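You operate a simulated robot arm through the tools that you are given. There is no shell and no other tool.

You are at the controls of a simulated robot arm. One attempt, no reset.

JOB
Set the orange card's block under the laser lens: locked, focused, hose aimed.

It is judged by the outcome, as a careful person would: the job done as asked, and still so three seconds after it is handed in. It fails if anything else is knocked over, pushed out of place, dropped, spilled or broken.

ROBOT AND FRAMES
A 6-joint arm with a fingered hand, fixed in place. Base frame: the origin is at the foot of the arm, x ahead of it, y to its left, z up. Readings come in mm, degrees, newtons and seconds.
With the tool pointing down near the work surface it reaches from about 340 to 820 mm from the base axis. Its first joint turns from -166.0 to 166.0 degrees. Payload 4 kg.
Tool frame: the origin (TCP) lies between the finger pads and is the grasp point; the fingertips stand 26 mm ahead of it; z points along the fingers, y is the line along which they close. Largest opening 132 mm; the body of the gripper starts 73 mm behind the TCP. The gripper is a hand of 5 fingers: y runs from the thumb to the fingers, the wrist lies at [0, 0, -239] in the tool frame, and closing takes about 1.5 s.
Orientation is told as [roll, pitch, yaw] about the base's x, y, z axes, in that order, counted from this pose: with the fingers straight down and closing along the base's y, the tool's x points along the base's -x, its y along +y and its z along -z.

CONTROLS
- The arm moves only by the tool apply_moves. Its argument "targets" is a list of rows, each a list of 6 numbers: the shift along the tool's x, y, z in mm, then the turn, a rotation vector about the tool's x, y, z in degrees. In form: [[tx, ty, tz, rx, ry, rz], ...]. A call has 1 to 20 rows; each row shifts and turns the commanded pose from where the row before left it, along the tool's axes as they then stand. "claw" is the opening in per cent of the stroke, from 0 (shut) to 100 (fully open), set as the call begins (left out, the last holds). A row lasts 0.2 s, in which the tool goes at most 50 mm and 8.6 degrees; a call with a longer step from one row to the next is refused whole, and so is a gripper value outside its range. Where a pose cannot be reached the arm comes as near as it can. A force on the tool above 40 N (or 10 N above the force at the start of the call, whichever is more), or a blocked arm, ends the call early, and 0.2 s more pass. The fingers move at their own pace (about 45 mm/s each) and stop on an object; they squeeze with about 33 N. The grip force told is the motor's: it shows also when the fingers shut on nothing. Time passes only in rows, and 0.2 s behind the last, so rows that do not move let the fingers close. It gives the time, the measured TCP pose, the force on the tool (base axes), the opening and the grip force at its end, in the units of the frame above (readings bear some noise), with the torque about the TCP (base axes, N m) and any sound that the robot's microphone picked up, and new pictures: "views" is both (left out), scene, wrist or none.
- Cameras (640 x 400 px; columns grow to the right, rows downward): "scene" is fixed at [400.8, -650.2, 1371.3]; the picture's right is [0.97, -0.26, 0.00], its down [-0.18, -0.66, -0.73] and it looks along [0.19, 0.70, -0.68] (base axes); focal length 313 px, centre (320, 200). "wrist" rides on the gripper at [85, 2, -97] in the tool frame; the picture's right is [-0.02, 1.00, 0.00], its down [-0.75, -0.02, -0.66] and it looks along [-0.66, -0.01, 0.75] (tool axes); focal length 270 px, centre (320, 200).
- set_grasp(shape): the hand has 5 fingers and takes this shape, open, in about a second: jaw (thumb against the fingers, like two jaws); tri (thumb and two fingers); tip (a fingertip pinch); poke (one finger out to press); point (the index stretched); flat (the hand flat); cup (the hand cupped); fist (a fist). The gripper value then closes the fingers along that shape, each until it touches; the sizes above hold for jaw. It gives what a move gives, with no picture.
- pixel_to_xyz(camera, pixels): for up to 12 pixels [column, row] of the newest picture of that camera ("zoom" is the newest enlarged one), the place [x, y, z] in the base frame of the surface seen there, good to about 2 mm. No time passes.
- close_up(camera, box): a new picture of the part [left, top, right, bottom] of that camera's present view, enlarged. No time passes.
- sign_off(): hands the job in; it is judged then, once.

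Unless the task says otherwise, let go and move clear before handing in.

The tools are called after "Emit:" as name(argument=value, ...) on one line, values as JSON. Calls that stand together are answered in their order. apply_moves: Moves the arm, as the interface text tells. Its arguments: {"type":"object","properties":{"targets":{"type":"array"},"claw":{"type":"number"},"views":{"type":"string","enum":["both","scene","wrist","none"]}},"required":["targets"]} The other tools are called the same way: set_grasp (shape) gives the hand a shape; pixel_to_xyz (camera, pixels) gives the place of the surface under pixels of a picture; close_up (camera, box) takes an enlarged picture of a part of a camera's view; sign_off () hands the job in.

At the start:

```text
time_s: 0.0
tool_pos: [451.5, -189.5, 1104.1]
orientation: [0.0, 0.1, 0.0]
wrist_force: [-0.5, -0.3, -0.1]
wrist_torque: [-0.01, 0.03, 0.04]
gripper_width: 131.7
grasp_force: 0.0
shape: jaw
```

scene: 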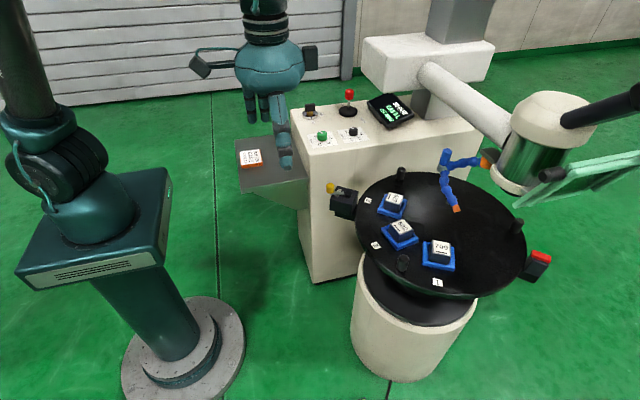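
wrist: 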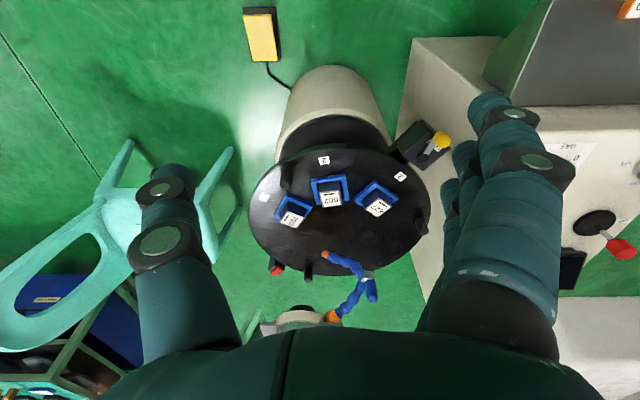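

The scene shows a turntable with three labelled blocks (near pixels 392,203; 402,230; 440,250), a card at (251,157), and a console with a display at (390,110). I'll enlarge these parts to read them.

Emit:
close_up(camera="scene", box=[220, 130, 320, 200])

Emit:
close_up(camera="scene", box=[290, 80, 430, 160])

Emit:
close_up(camera="scene", box=[320, 140, 560, 300])

Emit:
close_up(camera="wrist", box=[230, 130, 470, 330])

```text
5.71 times, centred on (270, 165) of scene
```

zoom: 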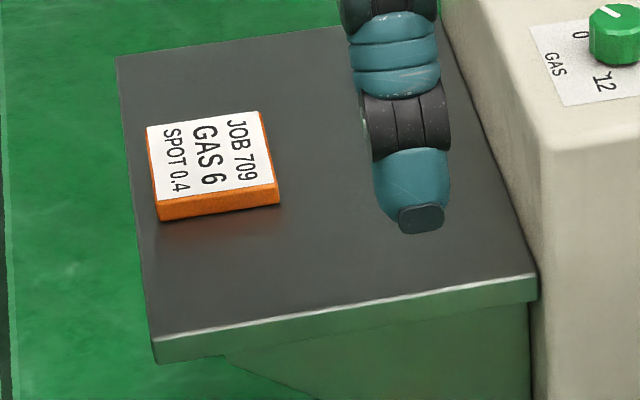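

```text
4.57 times, centred on (360, 120) of scene
```

zoom: 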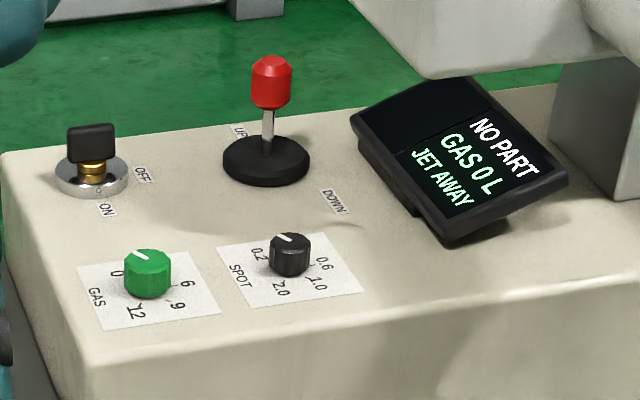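

```text
2.50 times, centred on (440, 220) of scene
```

zoom: 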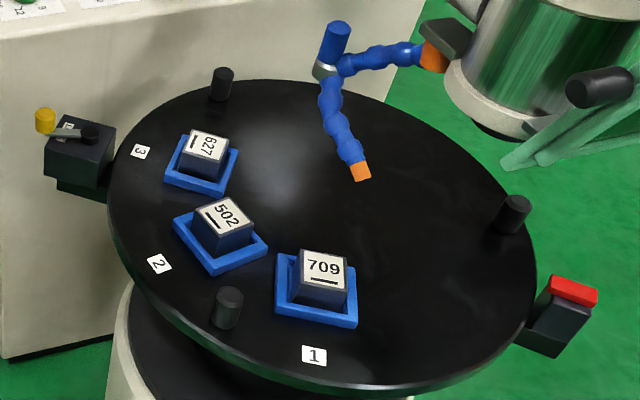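

```text
2.00 times, centred on (350, 230) of wrist
```

zoom: 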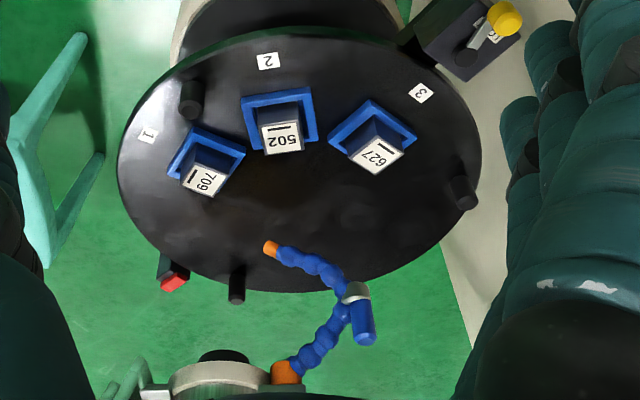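

The orange card says JOB 709 (GAS 6, SPOT 0.4), so the target is block 709 in nest 1. The display reads NO PART / GAS 0 L / JET AWAY. Next I'll get coordinates of the main features and more close-ups.

Emit:
close_up(camera="scene", box=[350, 0, 640, 200])

Emit:
pixel_to_xyz(camera="scene", pixels=[[441, 248], [402, 226], [394, 199], [332, 188], [541, 257], [402, 174], [516, 226], [402, 262], [446, 158], [456, 208], [486, 162], [520, 185]])

Emit:
pixel_to_xyz(camera="scene", pixels=[[349, 92], [310, 106], [322, 135], [353, 132], [390, 110], [437, 283], [375, 245], [368, 201], [440, 210], [342, 195], [344, 205], [536, 265]])

Emit:
close_up(camera="scene", box=[310, 165, 390, 225])

Emit:
close_up(camera="scene", box=[490, 205, 570, 295])

```text
2.00 times, centred on (495, 100) of scene
```

zoom: 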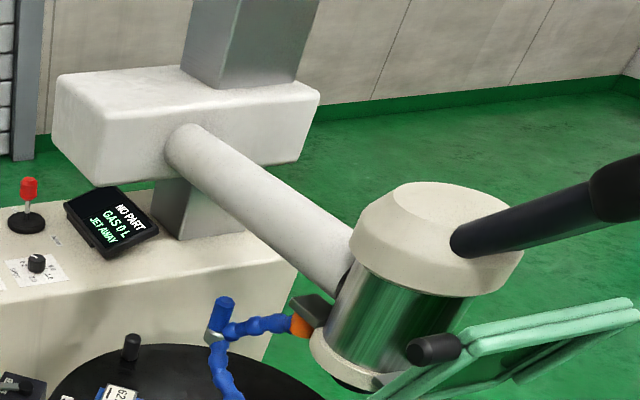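

```text
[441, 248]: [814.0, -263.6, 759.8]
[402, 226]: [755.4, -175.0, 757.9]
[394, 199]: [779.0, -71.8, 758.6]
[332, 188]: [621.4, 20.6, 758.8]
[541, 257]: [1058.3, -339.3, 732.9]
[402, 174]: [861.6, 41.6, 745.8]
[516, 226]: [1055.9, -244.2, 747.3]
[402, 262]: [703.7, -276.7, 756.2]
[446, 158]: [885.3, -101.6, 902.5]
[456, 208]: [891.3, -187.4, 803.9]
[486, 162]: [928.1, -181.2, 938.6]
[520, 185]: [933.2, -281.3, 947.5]
```

```text
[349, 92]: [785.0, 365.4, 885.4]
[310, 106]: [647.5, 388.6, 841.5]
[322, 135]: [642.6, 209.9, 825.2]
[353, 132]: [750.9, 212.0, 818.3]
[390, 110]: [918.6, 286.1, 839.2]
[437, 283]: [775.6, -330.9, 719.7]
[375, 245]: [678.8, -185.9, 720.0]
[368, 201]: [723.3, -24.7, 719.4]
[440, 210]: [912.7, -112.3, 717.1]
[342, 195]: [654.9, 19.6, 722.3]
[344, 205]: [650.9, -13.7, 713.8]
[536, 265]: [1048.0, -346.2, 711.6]
```

```text
6.67 times, centred on (350, 195) of scene
```

zoom: 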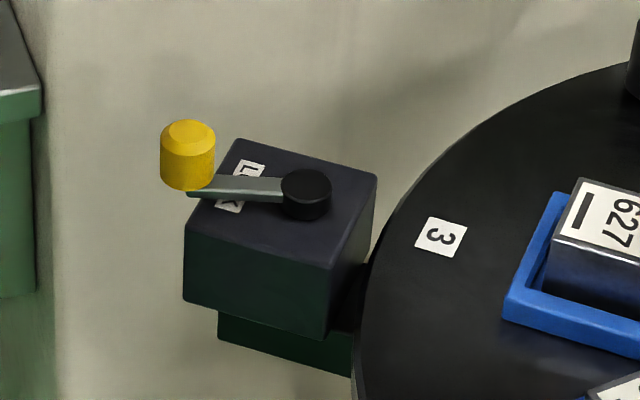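

```text
4.44 times, centred on (530, 250) of scene
```

zoom: 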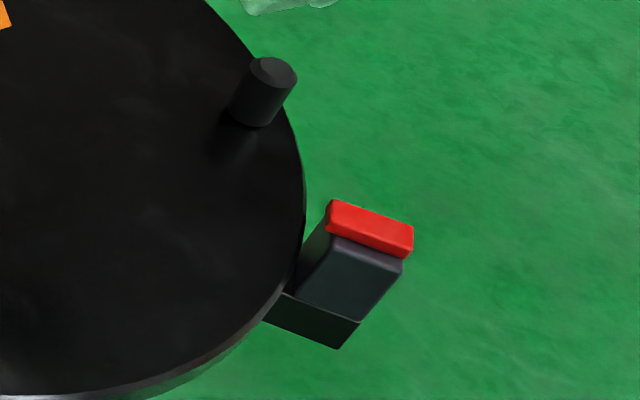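

Geometry so far: the table centre is about (874,-160), block 709 sits near (814,-264) at radius 120, and the pegs are at radius about 203. I'll tilt the hand so the wrist camera can look at the head, hose and red block before touching anything.

Emit:
apply_moves(targets=[[0, 0, 0, 0, -8, 0], [0, 0, 0, 0, -8, 0], [0, 0, 0, 0, -8, 0], [0, 0, 0, 0, -6, 0], [0, 0, 0, 0, 0, 0]], views="both")

```text
time_s: 1.2
tool_pos: [450.6, -190.5, 1106.8]
orientation: [0.0, -30.1, 0.0]
wrist_force: [0.4, -0.7, -0.1]
wrist_torque: [-0.01, 0.01, 0.01]
gripper_width: 131.7
grasp_force: 0.1
shape: jaw
```

scene: 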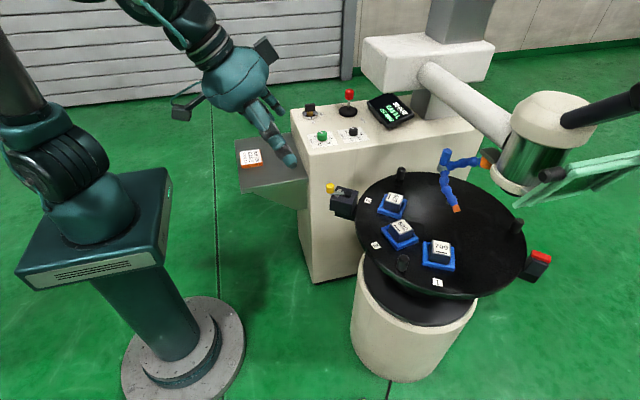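
wrist: 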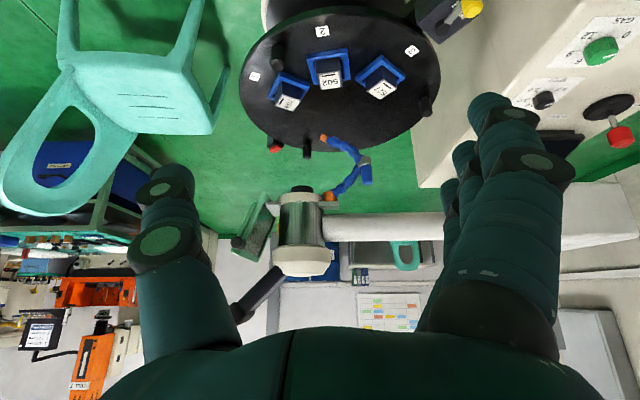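

The wrist view (which is upside down) shows the head at (300,230), the hose at (350,170), a shield/window by the head at (258,225), and the red-topped block at (275,147). I'll enlarge it.

Emit:
close_up(camera="wrist", box=[220, 120, 400, 310])

Emit:
close_up(camera="wrist", box=[230, 0, 450, 160])

Emit:
close_up(camera="wrist", box=[500, 0, 640, 170])

Emit:
pixel_to_xyz(camera="wrist", pixels=[[300, 188], [300, 205], [280, 225], [322, 225], [300, 240], [300, 260], [330, 195], [366, 180], [365, 158], [324, 139], [275, 147], [255, 235]])

```text
2.11 times, centred on (310, 215) of wrist
```

zoom: 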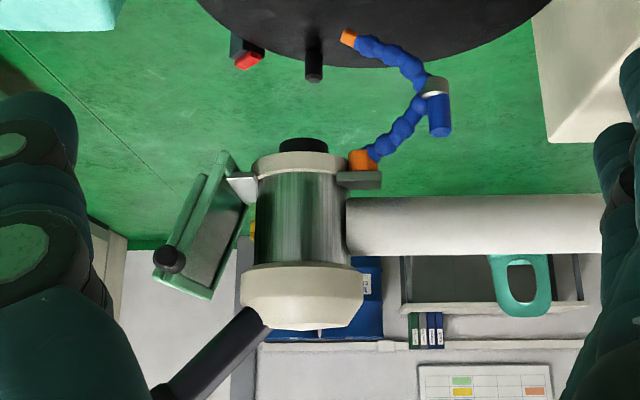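

```text
2.50 times, centred on (340, 80) of wrist
```

zoom: 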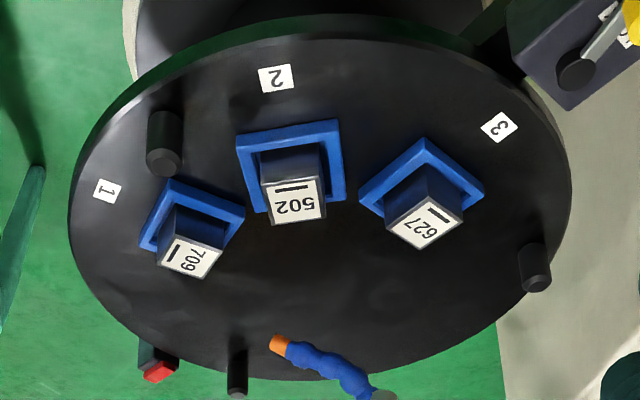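

```text
2.35 times, centred on (570, 85) of wrist
```

zoom: 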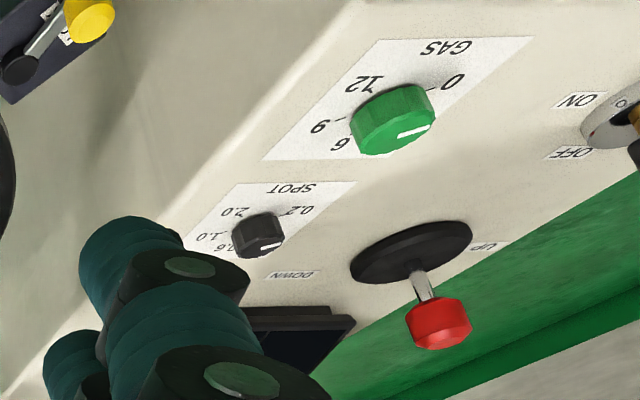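

```text
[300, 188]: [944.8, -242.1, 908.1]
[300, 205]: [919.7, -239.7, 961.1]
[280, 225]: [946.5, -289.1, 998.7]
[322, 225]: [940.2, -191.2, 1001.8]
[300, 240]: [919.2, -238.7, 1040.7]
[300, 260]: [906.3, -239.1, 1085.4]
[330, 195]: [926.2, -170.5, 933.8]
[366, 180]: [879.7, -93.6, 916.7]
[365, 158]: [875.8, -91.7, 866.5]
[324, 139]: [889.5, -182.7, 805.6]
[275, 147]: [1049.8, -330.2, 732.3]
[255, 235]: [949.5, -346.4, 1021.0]
```

The head is at about (974,-240), opposite the LOCK lever at (640,10). Next I'll move over the console to read the knobs and lever.

Emit:
apply_moves(targets=[[0, 40, 0, 0, 8, 0], [0, 45, 0, 0, 8, 0], [0, 45, 0, 0, 8, 0], [0, 45, 0, 0, 6, 0], [-20, 45, 10, 0, 0, 0], [-20, 45, 10, 0, 0, 0], [-20, 45, 10, 0, 0, 0], [-20, 45, 10, 0, 0, 0], [-20, 35, 10, 0, 0, 0], [0, 0, 0, 0, 0, 0]], views="wrist")

Emit:
close_up(camera="wrist", box=[160, 100, 480, 300])

```text
refused: row 5 steps farther than a row can; nothing moved
```

```text
2.00 times, centred on (320, 200) of wrist
```

zoom: 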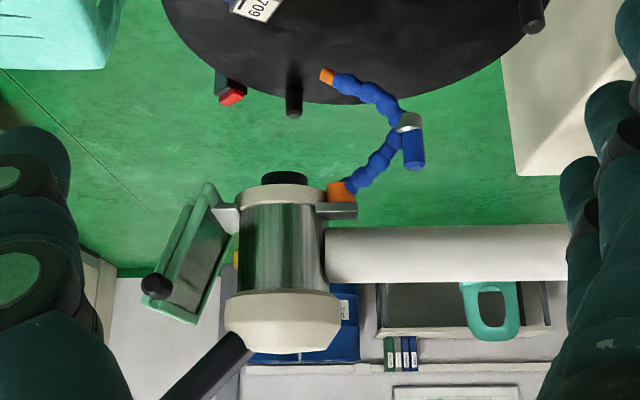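

The call was refused because a row's step was too long. I'll send the same path again with smaller rows.

Emit:
apply_moves(targets=[[0, 40, 0, 0, 8, 0], [0, 45, 0, 0, 8, 0], [0, 45, 0, 0, 8, 0], [0, 45, 0, 0, 6, 0], [-18, 40, 8, 0, 0, 0], [-18, 40, 8, 0, 0, 0], [-18, 40, 8, 0, 0, 0], [-18, 40, 8, 0, 0, 0], [-18, 40, 8, 0, 0, 0], [-18, 15, 8, 0, 0, 0], [0, 0, 0, 0, 0, 0]], views="wrist")

Emit:
close_up(camera="wrist", box=[160, 100, 480, 300])

```text
time_s: 3.6
tool_pos: [561.0, 200.3, 1056.5]
orientation: [0.1, 0.0, 0.0]
wrist_force: [0.5, 0.1, 0.1]
wrist_torque: [-0.01, -0.02, 0.01]
gripper_width: 132.0
grasp_force: 0.0
shape: jaw
```

wrist: 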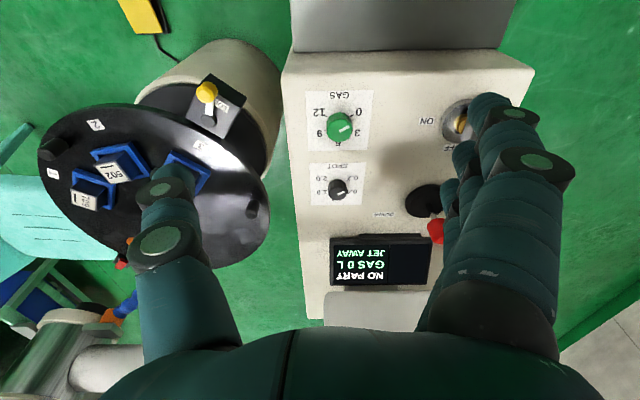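

```text
2.00 times, centred on (320, 200) of wrist
```

zoom: 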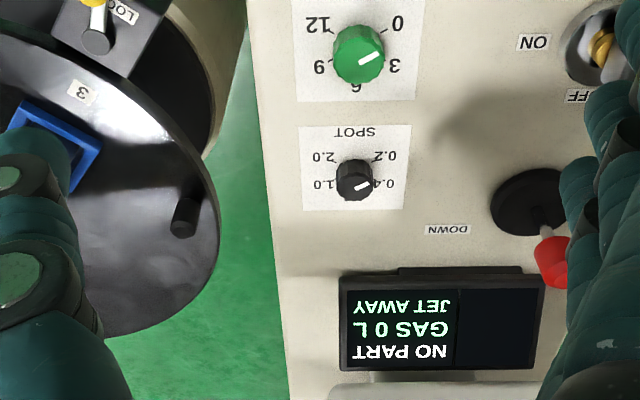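

SPOT appears to point at 0.4. I'll zoom in on the knobs and on the lock lever.

Emit:
close_up(camera="wrist", box=[290, 85, 390, 215])

Emit:
close_up(camera="wrist", box=[180, 60, 260, 140])

Emit:
pixel_to_xyz(camera="wrist", pixels=[[206, 91], [210, 121], [338, 128], [338, 190], [425, 200], [436, 230], [424, 175], [462, 120], [222, 105], [225, 130], [240, 90], [205, 80]])

```text
3.08 times, centred on (340, 150) of wrist
```

zoom: 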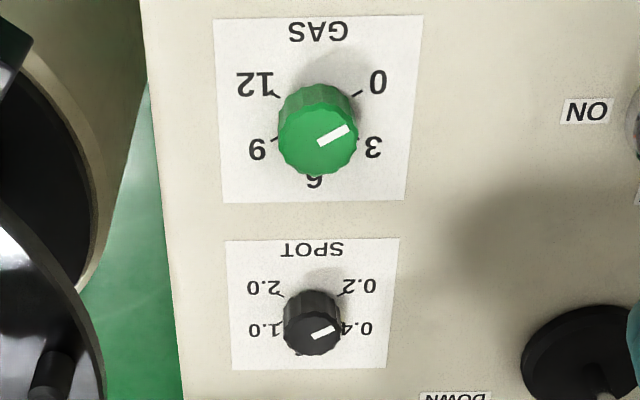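

```text
5.00 times, centred on (220, 100) of wrist
```

zoom: 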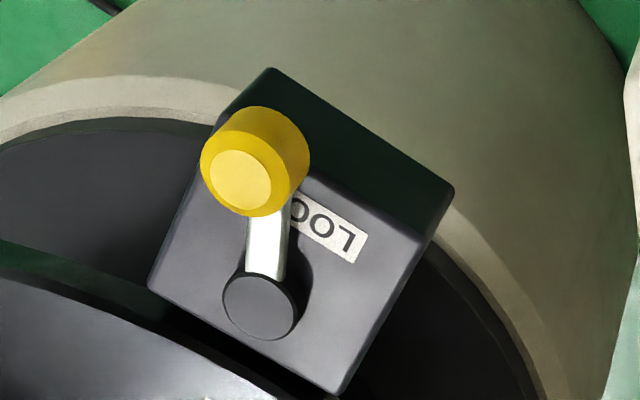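

```text
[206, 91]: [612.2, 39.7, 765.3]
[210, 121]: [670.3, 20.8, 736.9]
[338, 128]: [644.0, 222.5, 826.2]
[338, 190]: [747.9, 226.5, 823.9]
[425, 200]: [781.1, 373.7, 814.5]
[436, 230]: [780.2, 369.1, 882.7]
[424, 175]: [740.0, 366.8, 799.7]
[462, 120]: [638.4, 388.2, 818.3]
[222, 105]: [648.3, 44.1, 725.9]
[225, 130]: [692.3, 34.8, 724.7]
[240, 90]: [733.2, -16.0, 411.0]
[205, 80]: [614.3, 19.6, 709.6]
```

Both knobs point at about the same angle near their low end, and I can't yet tell from here whether the lever is locked. I'll bring the wrist camera closer to the lock lever.

Emit:
apply_moves(targets=[[15, -30, 25, 0, 0, 0], [15, -30, 25, 0, 0, 0], [15, -30, 25, 0, 0, 0], [15, -30, 25, 0, 0, 0], [15, -30, 25, 0, 0, 0], [15, -30, 25, 0, 0, 0], [0, 0, 0, 0, 0, 0]], views="wrist")

Emit:
close_up(camera="wrist", box=[240, 120, 400, 240])

```text
time_s: 5.2
tool_pos: [472.5, 23.1, 907.4]
orientation: [0.0, 0.1, 0.0]
wrist_force: [0.1, 0.0, -0.3]
wrist_torque: [-0.01, 0.0, 0.01]
gripper_width: 131.8
grasp_force: 0.0
shape: jaw
```

wrist: 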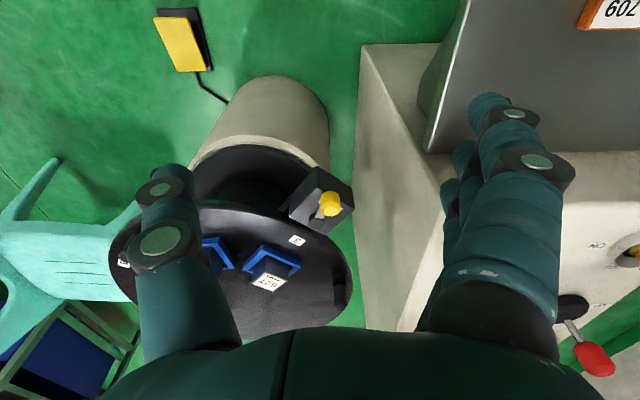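

```text
3.33 times, centred on (320, 180) of wrist
```

zoom: 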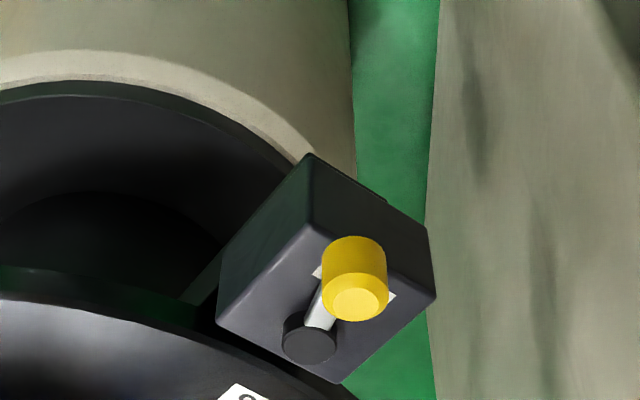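

In this view the LOCK label shows on both sides of the yellow knob. I'll measure the corners, label ends, pivot and knob to work out the lever's true angle.

Emit:
pixel_to_xyz(camera="zoom", pixels=[[318, 271], [392, 295], [310, 226], [434, 297], [340, 380], [220, 325], [309, 343], [355, 303], [318, 318], [330, 325], [300, 260], [400, 300]])

Emit:
pixel_to_xyz(camera="scene", pixels=[[341, 186], [338.5, 191], [334, 189], [339, 190], [348, 189], [333, 182]])

```text
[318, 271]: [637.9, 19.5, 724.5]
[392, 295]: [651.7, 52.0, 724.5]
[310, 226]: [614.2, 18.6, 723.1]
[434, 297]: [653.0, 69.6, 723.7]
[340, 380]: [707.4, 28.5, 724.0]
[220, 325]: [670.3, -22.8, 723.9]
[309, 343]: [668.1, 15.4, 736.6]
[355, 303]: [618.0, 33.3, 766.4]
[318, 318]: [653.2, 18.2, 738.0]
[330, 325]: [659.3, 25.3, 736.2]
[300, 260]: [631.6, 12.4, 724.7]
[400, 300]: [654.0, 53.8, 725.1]
```

```text
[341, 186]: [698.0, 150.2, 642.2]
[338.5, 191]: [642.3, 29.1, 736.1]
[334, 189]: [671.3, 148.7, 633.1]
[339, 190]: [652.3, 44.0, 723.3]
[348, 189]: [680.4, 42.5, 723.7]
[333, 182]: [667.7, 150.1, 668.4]
```

The label's centre lies along about 142° from the pivot, and the lever points at about 162°, so it may be unlocked. I'll test this by gently pushing a table peg, after putting the hand in the poke shape and checking how it looks.

Emit:
set_grasp(shape="poke")

Emit:
apply_moves(targets=[[0, 0, 0, 0, 0, 0]], views="both")

Emit:
close_up(camera="scene", box=[180, 60, 380, 220])

```text
time_s: 6.1
tool_pos: [473.4, 24.7, 908.3]
orientation: [0.0, 0.0, 0.1]
wrist_force: [0.1, -0.3, -0.3]
wrist_torque: [-0.01, 0.01, -0.02]
gripper_width: 0.0
grasp_force: 0.1
shape: poke
```

```text
time_s: 6.5
tool_pos: [473.5, 23.6, 908.1]
orientation: [0.0, 0.0, -0.1]
wrist_force: [0.1, 0.1, 0.1]
wrist_torque: [0.01, 0.0, 0.01]
gripper_width: 0.0
grasp_force: 0.0
shape: poke
```

scene: 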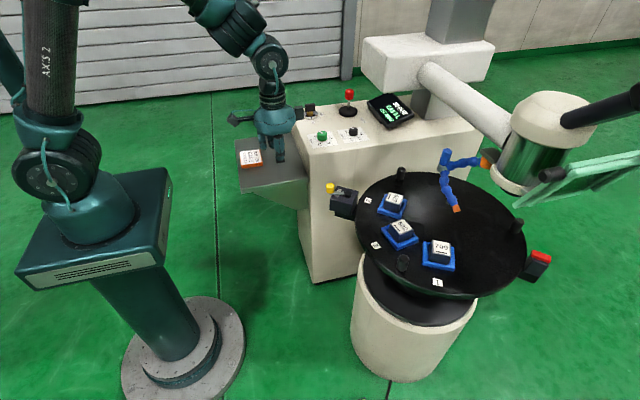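
wrist: 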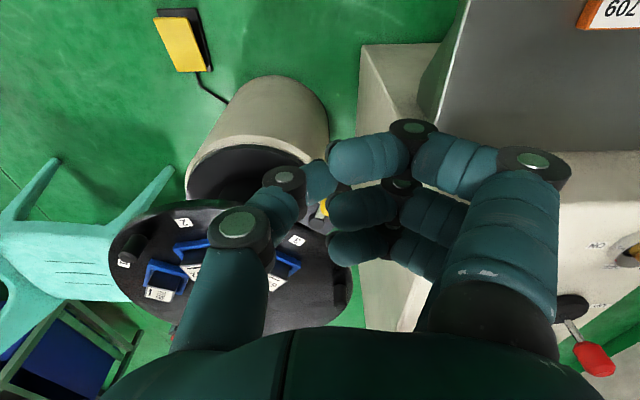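

```text
2.50 times, centred on (280, 140) of scene
```

zoom: 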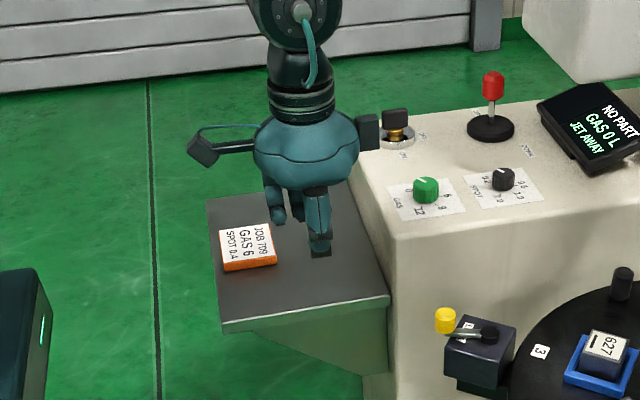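

In the scene zoom one finger points straight down, with its tip near (320,252). I'll measure where that tip is relative to the TCP.

Emit:
pixel_to_xyz(camera="zoom", pixels=[[320, 252], [320, 242], [312, 242], [328, 242], [318, 205], [272, 215], [298, 210], [290, 205], [340, 200]])

Emit:
close_up(camera="scene", box=[230, 80, 330, 170])

```text
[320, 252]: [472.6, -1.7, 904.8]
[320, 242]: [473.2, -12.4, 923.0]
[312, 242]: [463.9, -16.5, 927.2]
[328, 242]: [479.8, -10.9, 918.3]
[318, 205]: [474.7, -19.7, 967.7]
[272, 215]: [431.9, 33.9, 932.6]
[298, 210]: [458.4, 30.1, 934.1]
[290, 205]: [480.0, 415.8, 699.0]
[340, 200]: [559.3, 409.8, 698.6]
```

```text
4.44 times, centred on (280, 125) of scene
```

zoom: 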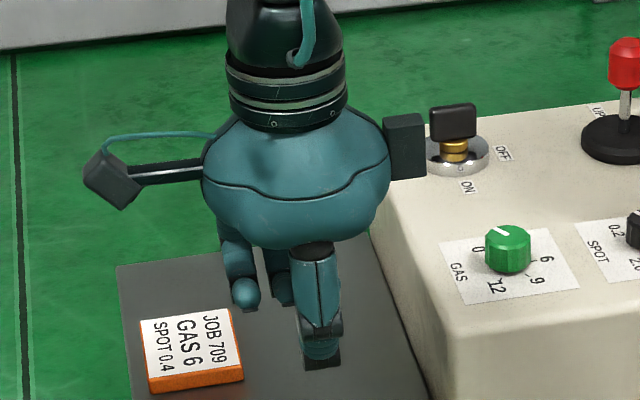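

The poke shape bunches all the fingers, so the pushing finger isn't clear. I'll try the point shape and compare.

Emit:
set_grasp(shape="point")

Emit:
apply_moves(targets=[[0, 0, 0, 0, 0, 0]], views="both")

Emit:
close_up(camera="scene", box=[230, 80, 330, 170])

```text
time_s: 7.4
tool_pos: [472.5, 23.8, 908.0]
orientation: [0.2, 0.0, 0.0]
wrist_force: [-0.6, 0.1, 0.4]
wrist_torque: [0.04, 0.0, 0.0]
gripper_width: 125.9
grasp_force: 0.0
shape: point
```

```text
time_s: 7.8
tool_pos: [471.2, 24.0, 907.7]
orientation: [0.0, 0.0, -0.1]
wrist_force: [0.4, 0.6, 0.5]
wrist_torque: [0.0, 0.0, -0.02]
gripper_width: 125.8
grasp_force: 0.1
shape: point
```

scene: 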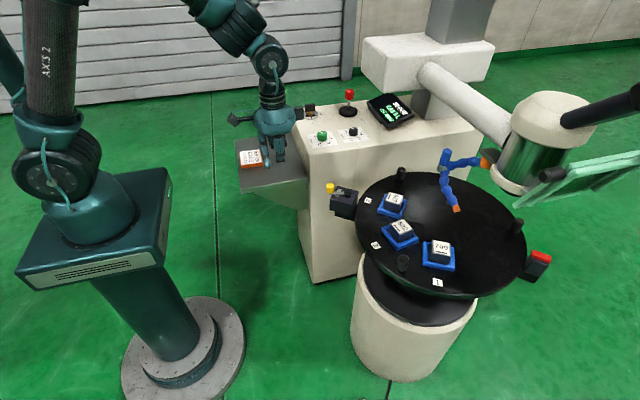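
wrist: 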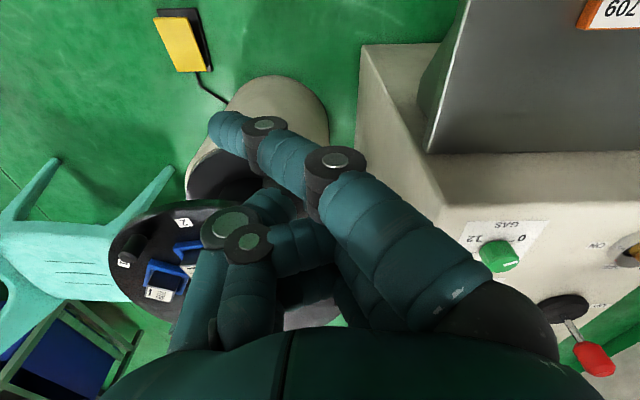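

```text
4.44 times, centred on (280, 125) of scene
```

zoom: 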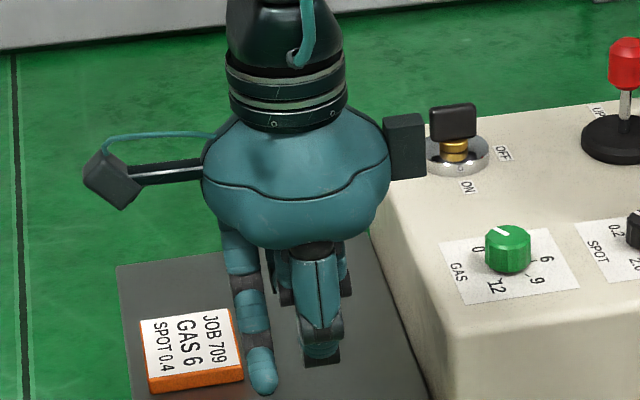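

In the point shape the index is clearly extended, with its tip at about (262,385) in the zoom. I'll measure it.

Emit:
pixel_to_xyz(camera="zoom", pixels=[[262, 388], [262, 375], [253, 320], [240, 262], [320, 358], [318, 335]])

Emit:
pixel_to_xyz(camera="wrist", pixels=[[215, 125], [230, 130], [265, 123], [335, 160], [230, 225], [285, 205]])

```text
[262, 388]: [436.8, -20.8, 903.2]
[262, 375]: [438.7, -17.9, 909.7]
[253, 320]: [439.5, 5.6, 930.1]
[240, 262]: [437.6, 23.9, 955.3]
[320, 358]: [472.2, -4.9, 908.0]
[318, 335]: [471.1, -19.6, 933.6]
```

```text
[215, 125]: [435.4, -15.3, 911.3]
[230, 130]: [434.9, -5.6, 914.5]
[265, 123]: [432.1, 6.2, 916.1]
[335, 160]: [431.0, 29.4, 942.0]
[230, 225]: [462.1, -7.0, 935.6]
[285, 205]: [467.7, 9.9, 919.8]
```

The point shape's index barely protrudes past the thumb. I'll look at the tip pinch, which may be slimmer.

Emit:
set_grasp(shape="tip")

Emit:
apply_moves(targets=[[0, 0, 0, 0, 0, 0]], views="both")

Emit:
close_up(camera="scene", box=[230, 80, 330, 170])

```text
time_s: 8.7
tool_pos: [473.1, 23.7, 907.9]
orientation: [0.1, 0.1, -0.1]
wrist_force: [0.0, 0.0, -1.3]
wrist_torque: [-0.03, -0.03, -0.02]
gripper_width: 132.1
grasp_force: 0.1
shape: tip
```

```text
time_s: 9.1
tool_pos: [472.4, 23.4, 907.4]
orientation: [0.0, 0.0, 0.1]
wrist_force: [-0.1, -0.2, -0.4]
wrist_torque: [0.02, -0.01, 0.01]
gripper_width: 132.1
grasp_force: 0.1
shape: tip
```

scene: 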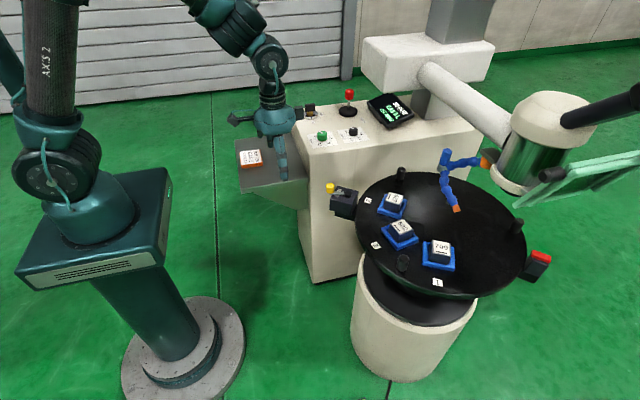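
wrist: 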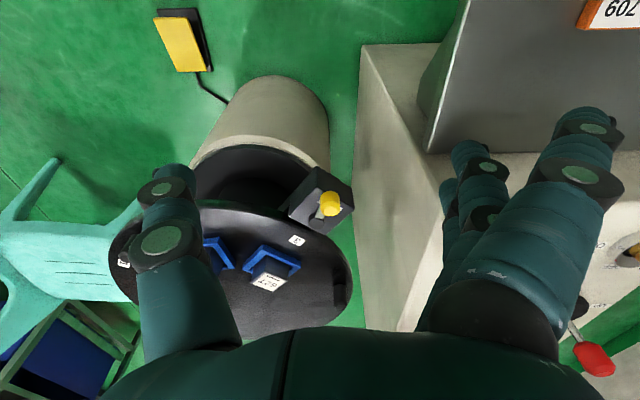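

```text
4.44 times, centred on (280, 125) of scene
```

zoom: 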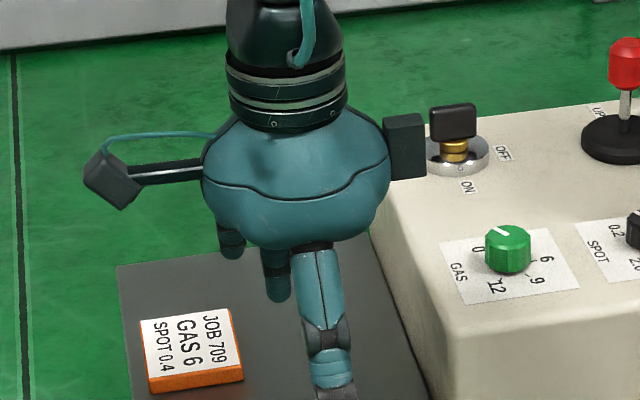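

With tip open, the index is raised away. I'll close it fully in free air and see where the fingertips meet.

Emit:
apply_moves(targets=[[0, 0, 0, 0, 0, 0], [0, 0, 0, 0, 0, 0], [0, 0, 0, 0, 0, 0], [0, 0, 0, 0, 0, 0], [0, 0, 0, 0, 0, 0], [0, 0, 0, 0, 0, 0], [0, 0, 0, 0, 0, 0], [0, 0, 0, 0, 0, 0]], claw=0, views="both")

Emit:
close_up(camera="scene", box=[230, 80, 330, 170])

```text
time_s: 10.9
tool_pos: [472.2, 24.1, 907.1]
orientation: [0.0, -0.1, 0.1]
wrist_force: [0.1, 0.2, -0.2]
wrist_torque: [0.03, -0.01, -0.02]
gripper_width: 0.1
grasp_force: 17.7
shape: tip
```

scene: 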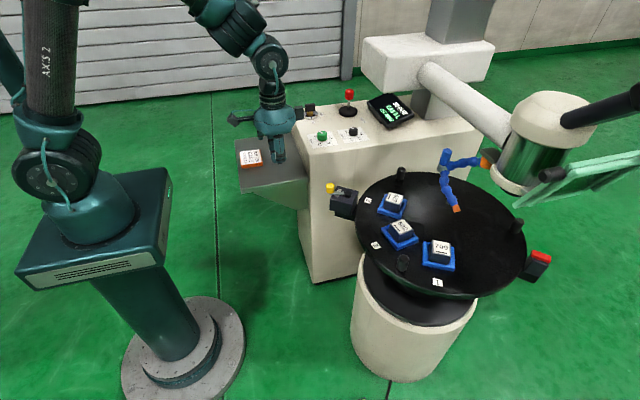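
wrist: 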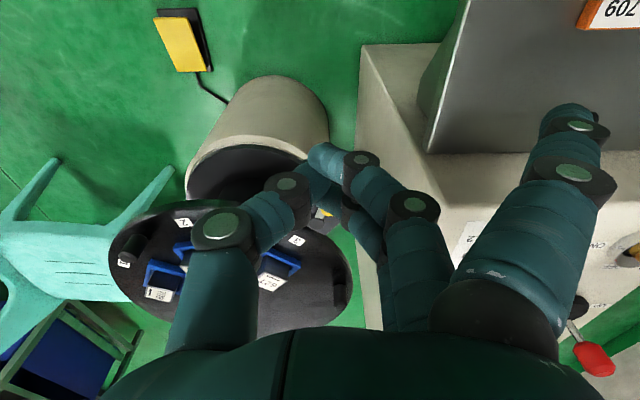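

```text
4.44 times, centred on (280, 125) of scene
```

zoom: 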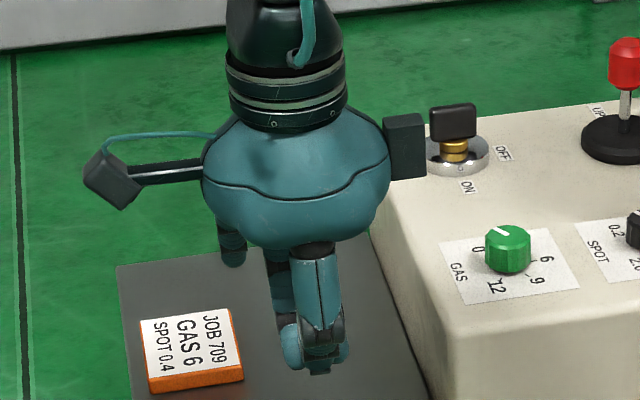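

Closed, the tip shape gives a compact point at the TCP with the other fingers higher up. I'll measure the lowest parts.

Emit:
pixel_to_xyz(camera="zoom", pixels=[[320, 372], [290, 362], [340, 355], [292, 330], [232, 262], [282, 300], [318, 345]])

Emit:
pixel_to_xyz(camera="wrist", pixels=[[320, 160], [330, 165], [310, 175], [360, 160], [410, 205], [285, 183], [220, 230], [575, 130], [350, 215]])

```text
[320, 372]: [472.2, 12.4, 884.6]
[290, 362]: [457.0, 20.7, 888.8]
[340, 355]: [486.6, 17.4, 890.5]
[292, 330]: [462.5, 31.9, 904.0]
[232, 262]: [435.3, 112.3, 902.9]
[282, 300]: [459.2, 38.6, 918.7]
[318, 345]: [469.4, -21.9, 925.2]
```

```text
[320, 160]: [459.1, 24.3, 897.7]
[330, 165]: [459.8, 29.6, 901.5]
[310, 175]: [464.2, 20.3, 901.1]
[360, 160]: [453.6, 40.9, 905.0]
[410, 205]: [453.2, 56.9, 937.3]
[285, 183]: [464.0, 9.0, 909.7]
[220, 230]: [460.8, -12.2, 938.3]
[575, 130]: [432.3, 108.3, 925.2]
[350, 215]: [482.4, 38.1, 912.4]
```

The closed tip cluster reaches 23 mm beyond the TCP and is about ±15 mm wide. Next I'll measure the near peg and the nest positions precisely.

Emit:
close_up(camera="scene", box=[370, 180, 480, 300])

Emit:
pixel_to_xyz(camera="scene", pixels=[[404, 256], [402, 270], [402, 169], [518, 221], [441, 245], [431, 246], [450, 246], [441, 241], [441, 251], [383, 190], [470, 300], [525, 240]])

```text
3.33 times, centred on (425, 240) of scene
```

zoom: 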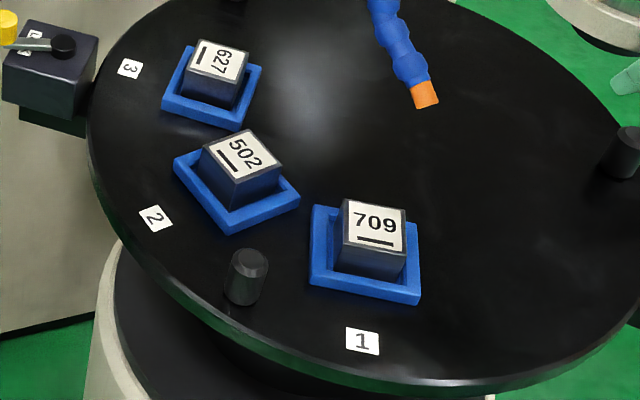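

```text
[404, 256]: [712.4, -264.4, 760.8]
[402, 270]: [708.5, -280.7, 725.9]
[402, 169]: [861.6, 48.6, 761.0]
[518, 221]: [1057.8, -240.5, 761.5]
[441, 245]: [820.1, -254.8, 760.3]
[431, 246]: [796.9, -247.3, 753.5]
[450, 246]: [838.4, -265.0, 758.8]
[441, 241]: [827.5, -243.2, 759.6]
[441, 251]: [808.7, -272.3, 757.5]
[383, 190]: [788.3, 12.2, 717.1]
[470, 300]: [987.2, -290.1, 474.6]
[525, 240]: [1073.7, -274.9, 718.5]
```

Fitting the three pegs gives a table centre of (877,-152) and a peg radius of 201, with block 709 at about 241°. I'll go behind the near peg, on its clockwise side, and lower the closed fingertips beside it.

Emit:
apply_moves(targets=[[-27, -30.6, 7, 0, 0, 0], [-27, -30.6, 7, 0, 0, 0], [-27, -30.6, 7, 0, 0, 0], [-27, -30.6, 7, 0, 0, 0], [-27, -30.6, 7, 0, 0, 0], [-27, -30.6, 7, 0, 0, 0], [-27, -30.6, 7, 0, 0, 0], [-27, -30.6, 8, 0, 0, 0], [0, 0, 30, 0, 0, 0], [0, 0, 30, 0, 0, 0], [0, 0, 20, 0, 0, 0], [0, 0, 0, 0, 0, 0]], views="both")

Emit:
close_up(camera="scene", box=[330, 160, 490, 300])

```text
time_s: 13.5
tool_pos: [685.6, -224.7, 772.3]
orientation: [-0.1, 0.0, 0.0]
wrist_force: [-0.5, 0.3, 0.7]
wrist_torque: [0.0, 0.01, 0.02]
gripper_width: 0.1
grasp_force: 33.0
shape: tip
```

scene: 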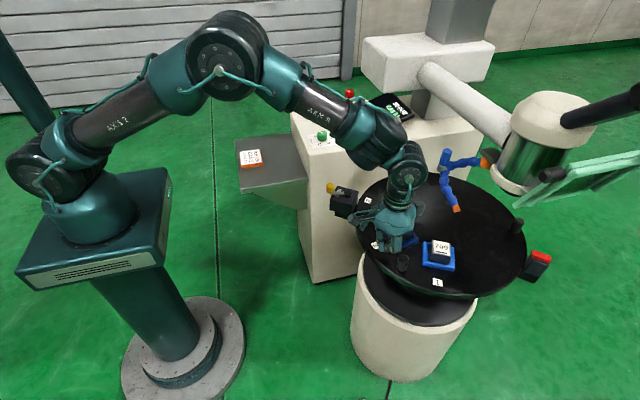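
wrist: 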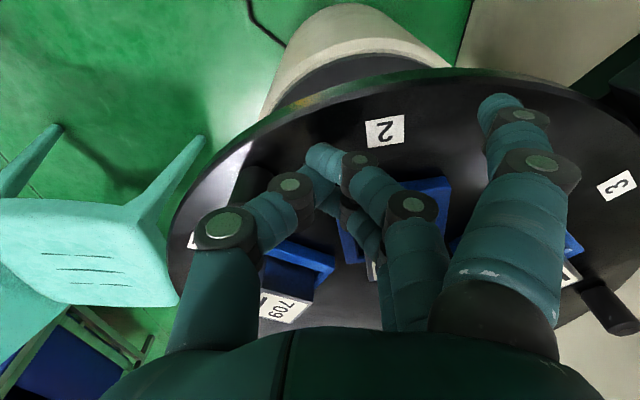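

```text
2.86 times, centred on (410, 230) of scene
```

zoom: 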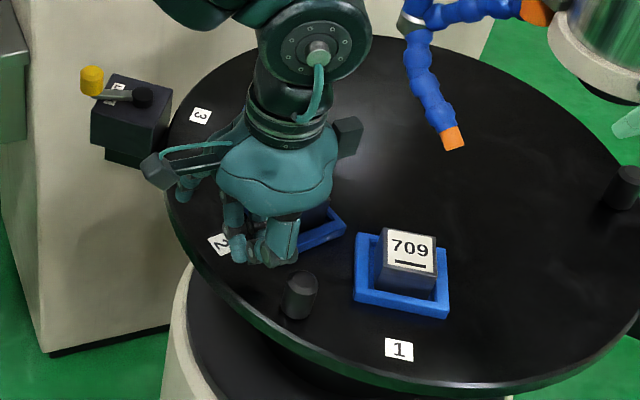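

The fingertips sit about 50 mm behind the peg at zoom (300,295). I'll lower another 17 mm and push gently along the arc to find out whether the table is free.

Emit:
apply_moves(targets=[[0, 0, 17, 0, 0, 0], [-5, -10, 0, 0, 0, 0], [-5.5, -9.5, 0, 0, 0, 0], [-3.5, -6.2, 0, 0, 0, 0], [-3.5, -6.2, 0, 0, 0, 0], [-3.8, -5.9, 0, 0, 0, 0], [-3.9, -5.9, 0, 0, 0, 0], [0, 0, 0, 0, 0, 0]], views="scene")

Emit:
close_up(camera="scene", box=[330, 160, 490, 300])

```text
time_s: 15.3
tool_pos: [712.3, -269.1, 752.6]
orientation: [0.0, 0.0, -0.1]
wrist_force: [-1.2, 0.6, 2.0]
wrist_torque: [0.08, -0.06, 0.1]
gripper_width: 0.0
grasp_force: 33.4
shape: tip
```

scene: 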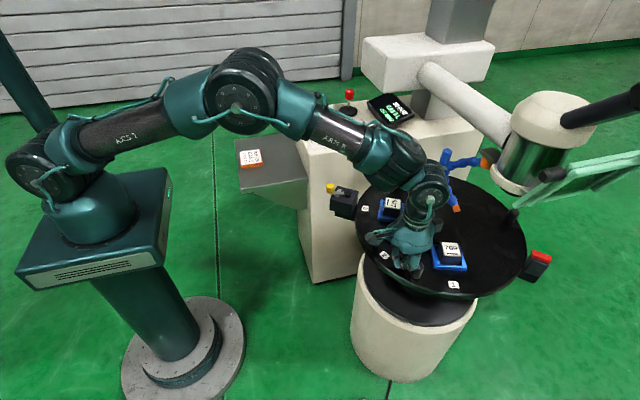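

```text
2.86 times, centred on (410, 230) of scene
```

zoom: 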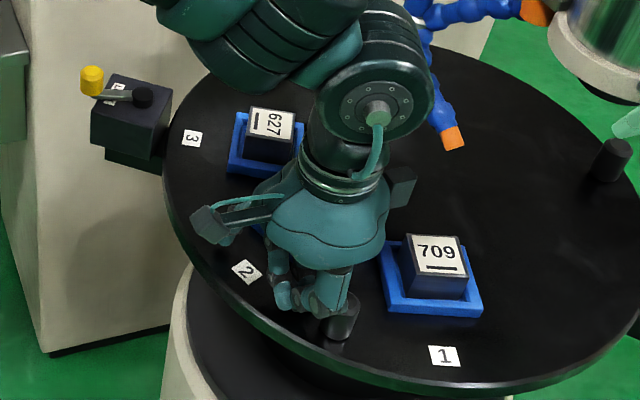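

The table turned about 8° with only about 2 N, so it's unlocked. I'll keep pushing this peg along the arc to about 231°.

Emit:
apply_moves(targets=[[-4.1, -5.9, 0, 0, 0, 0], [-4.3, -5.6, 0, 0, 0, 0], [-4.6, -5.4, 0, 0, 0, 0], [-4.7, -5.2, 0, 0, 0, 0], [-5, -5.1, 0, 0, 0, 0], [-5.1, -5, 0, 0, 0, 0], [-5.2, -4.7, 0, 0, 0, 0], [-5.4, -4.6, 0, 0, 0, 0], [0, 0, 0, 0, 0, 0]], views="both")

Emit:
close_up(camera="scene", box=[330, 140, 550, 300])

```text
time_s: 17.3
tool_pos: [747.7, -309.7, 753.8]
orientation: [0.0, 0.0, 0.0]
wrist_force: [-0.7, 1.3, 1.3]
wrist_torque: [0.11, -0.03, 0.02]
gripper_width: 0.0
grasp_force: 32.8
shape: tip
```

scene: 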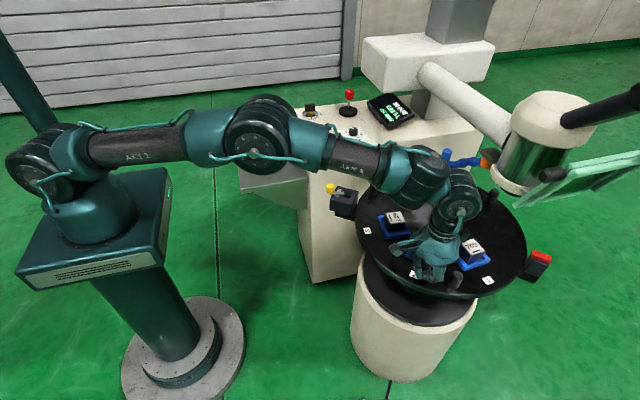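
wrist: 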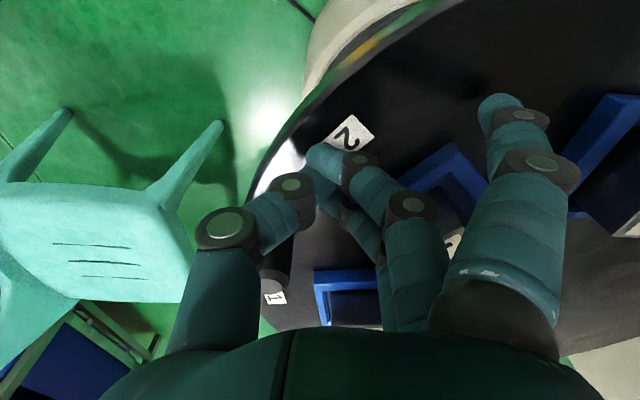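

```text
2.50 times, centred on (440, 220) of scene
```

zoom: 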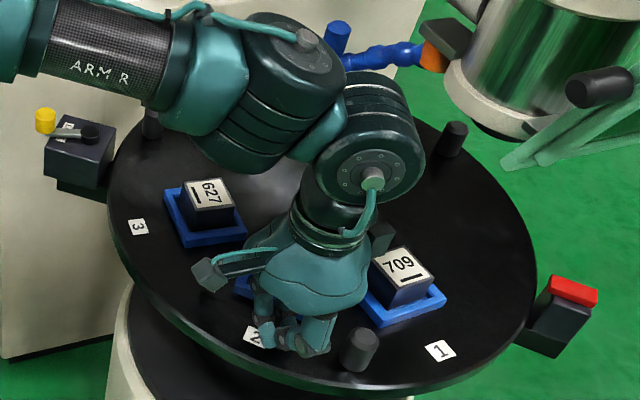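

The table has turned about 25°. I'll push two more small steps with this peg, then back off and rise.

Emit:
apply_moves(targets=[[-5.5, -4.4, 0, 0, 0, 0], [-5.7, -4.2, 0, 0, 0, 0], [-5.8, -4.0, 0, 0, 0, 0], [0, 0, 0, 0, 0, 0], [6, 5, 0, 0, 0, 0], [6, 5, 0, 0, 0, 0], [0, 0, -30, 0, 0, 0], [0, 0, -40, 0, 0, 0], [0, 0, -40, 0, 0, 0], [0, 0, 0, 0, 0, 0]], views="both")

```text
time_s: 19.5
tool_pos: [753.9, -316.9, 867.6]
orientation: [0.1, 0.1, 0.1]
wrist_force: [0.2, 0.9, 0.2]
wrist_torque: [-0.04, 0.02, 0.01]
gripper_width: 0.0
grasp_force: 32.9
shape: tip
```

scene: 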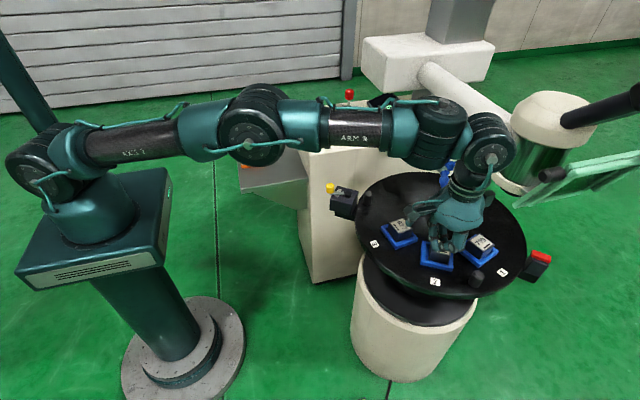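
wrist: 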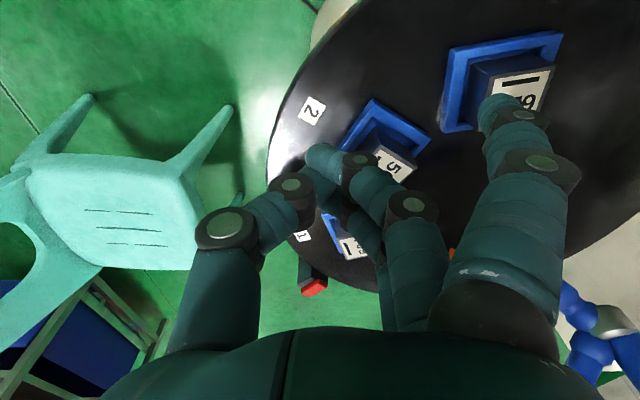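

The table now looks turned well past 31° (709 is at (482,245) and the peg at (477,277)), so it coasted a bit. I'll retreat to clear the view and measure.

Emit:
apply_moves(targets=[[30, 15, -10, 0, 0, 0], [30, 20, -10, 0, 0, 0], [30, 20, -10, 0, 0, 0], [30, 20, -10, 0, 0, 0], [40, 20, -10, 0, 0, 0], [40, 20, -10, 0, 0, 0], [0, 0, 0, 0, 0, 0]], views="both")

Emit:
close_up(camera="scene", box=[350, 140, 560, 300])

```text
time_s: 21.1
tool_pos: [548.9, -195.5, 925.3]
orientation: [0.0, -0.1, 0.1]
wrist_force: [0.5, 0.0, -0.1]
wrist_torque: [0.01, -0.02, 0.0]
gripper_width: 0.1
grasp_force: 32.7
shape: tip
```

scene: 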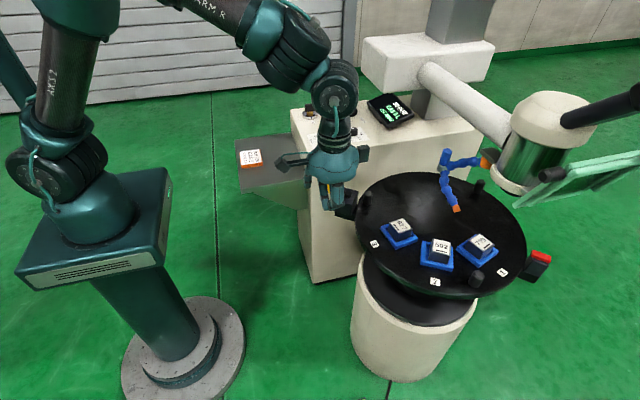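
wrist: 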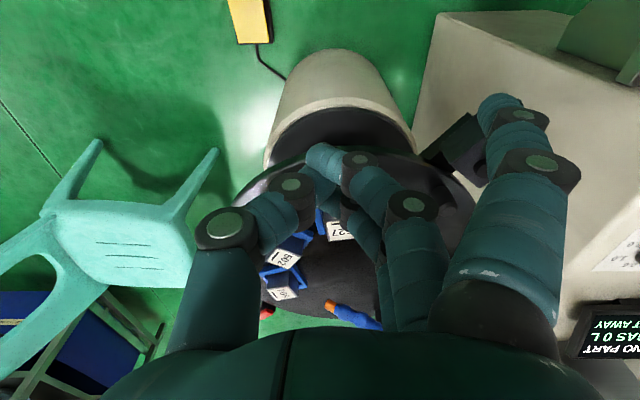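

```text
2.50 times, centred on (455, 220) of scene
```

zoom: 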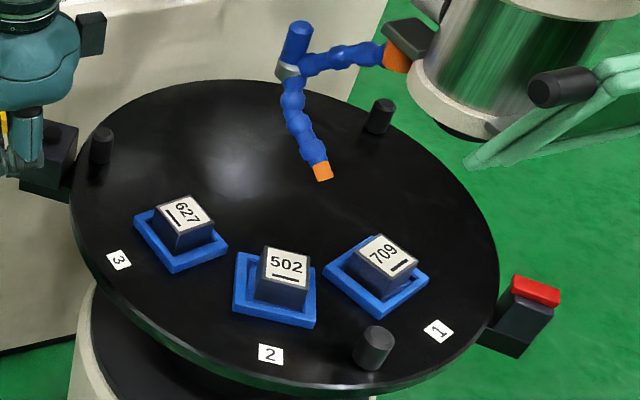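

Emit:
pixel_to_xyz(camera="zoom", pixels=[[102, 133], [381, 104], [377, 336], [386, 252], [284, 266], [184, 214], [439, 331], [270, 354], [118, 260], [470, 135], [300, 30], [322, 170]])

Emit:
close_up(camera="scene", box=[430, 80, 630, 220])

```text
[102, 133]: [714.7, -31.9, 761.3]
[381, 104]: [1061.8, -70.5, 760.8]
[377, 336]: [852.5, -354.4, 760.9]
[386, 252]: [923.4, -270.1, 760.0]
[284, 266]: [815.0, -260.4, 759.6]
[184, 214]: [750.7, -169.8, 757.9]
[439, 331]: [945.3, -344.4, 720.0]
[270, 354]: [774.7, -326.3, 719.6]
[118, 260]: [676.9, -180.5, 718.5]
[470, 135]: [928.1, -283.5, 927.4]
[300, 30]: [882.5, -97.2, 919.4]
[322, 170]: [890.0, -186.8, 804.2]
```

```text
2.86 times, centred on (530, 150) of scene
```

zoom: 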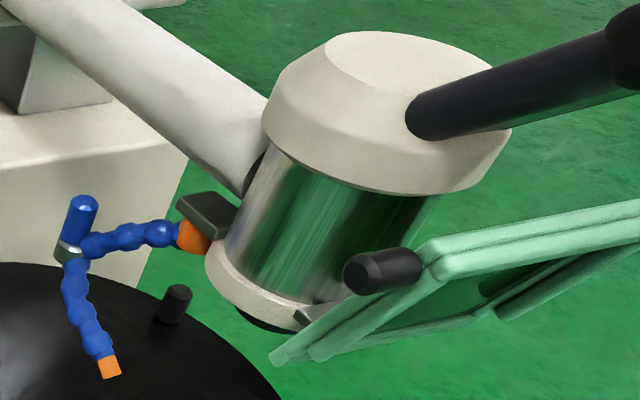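

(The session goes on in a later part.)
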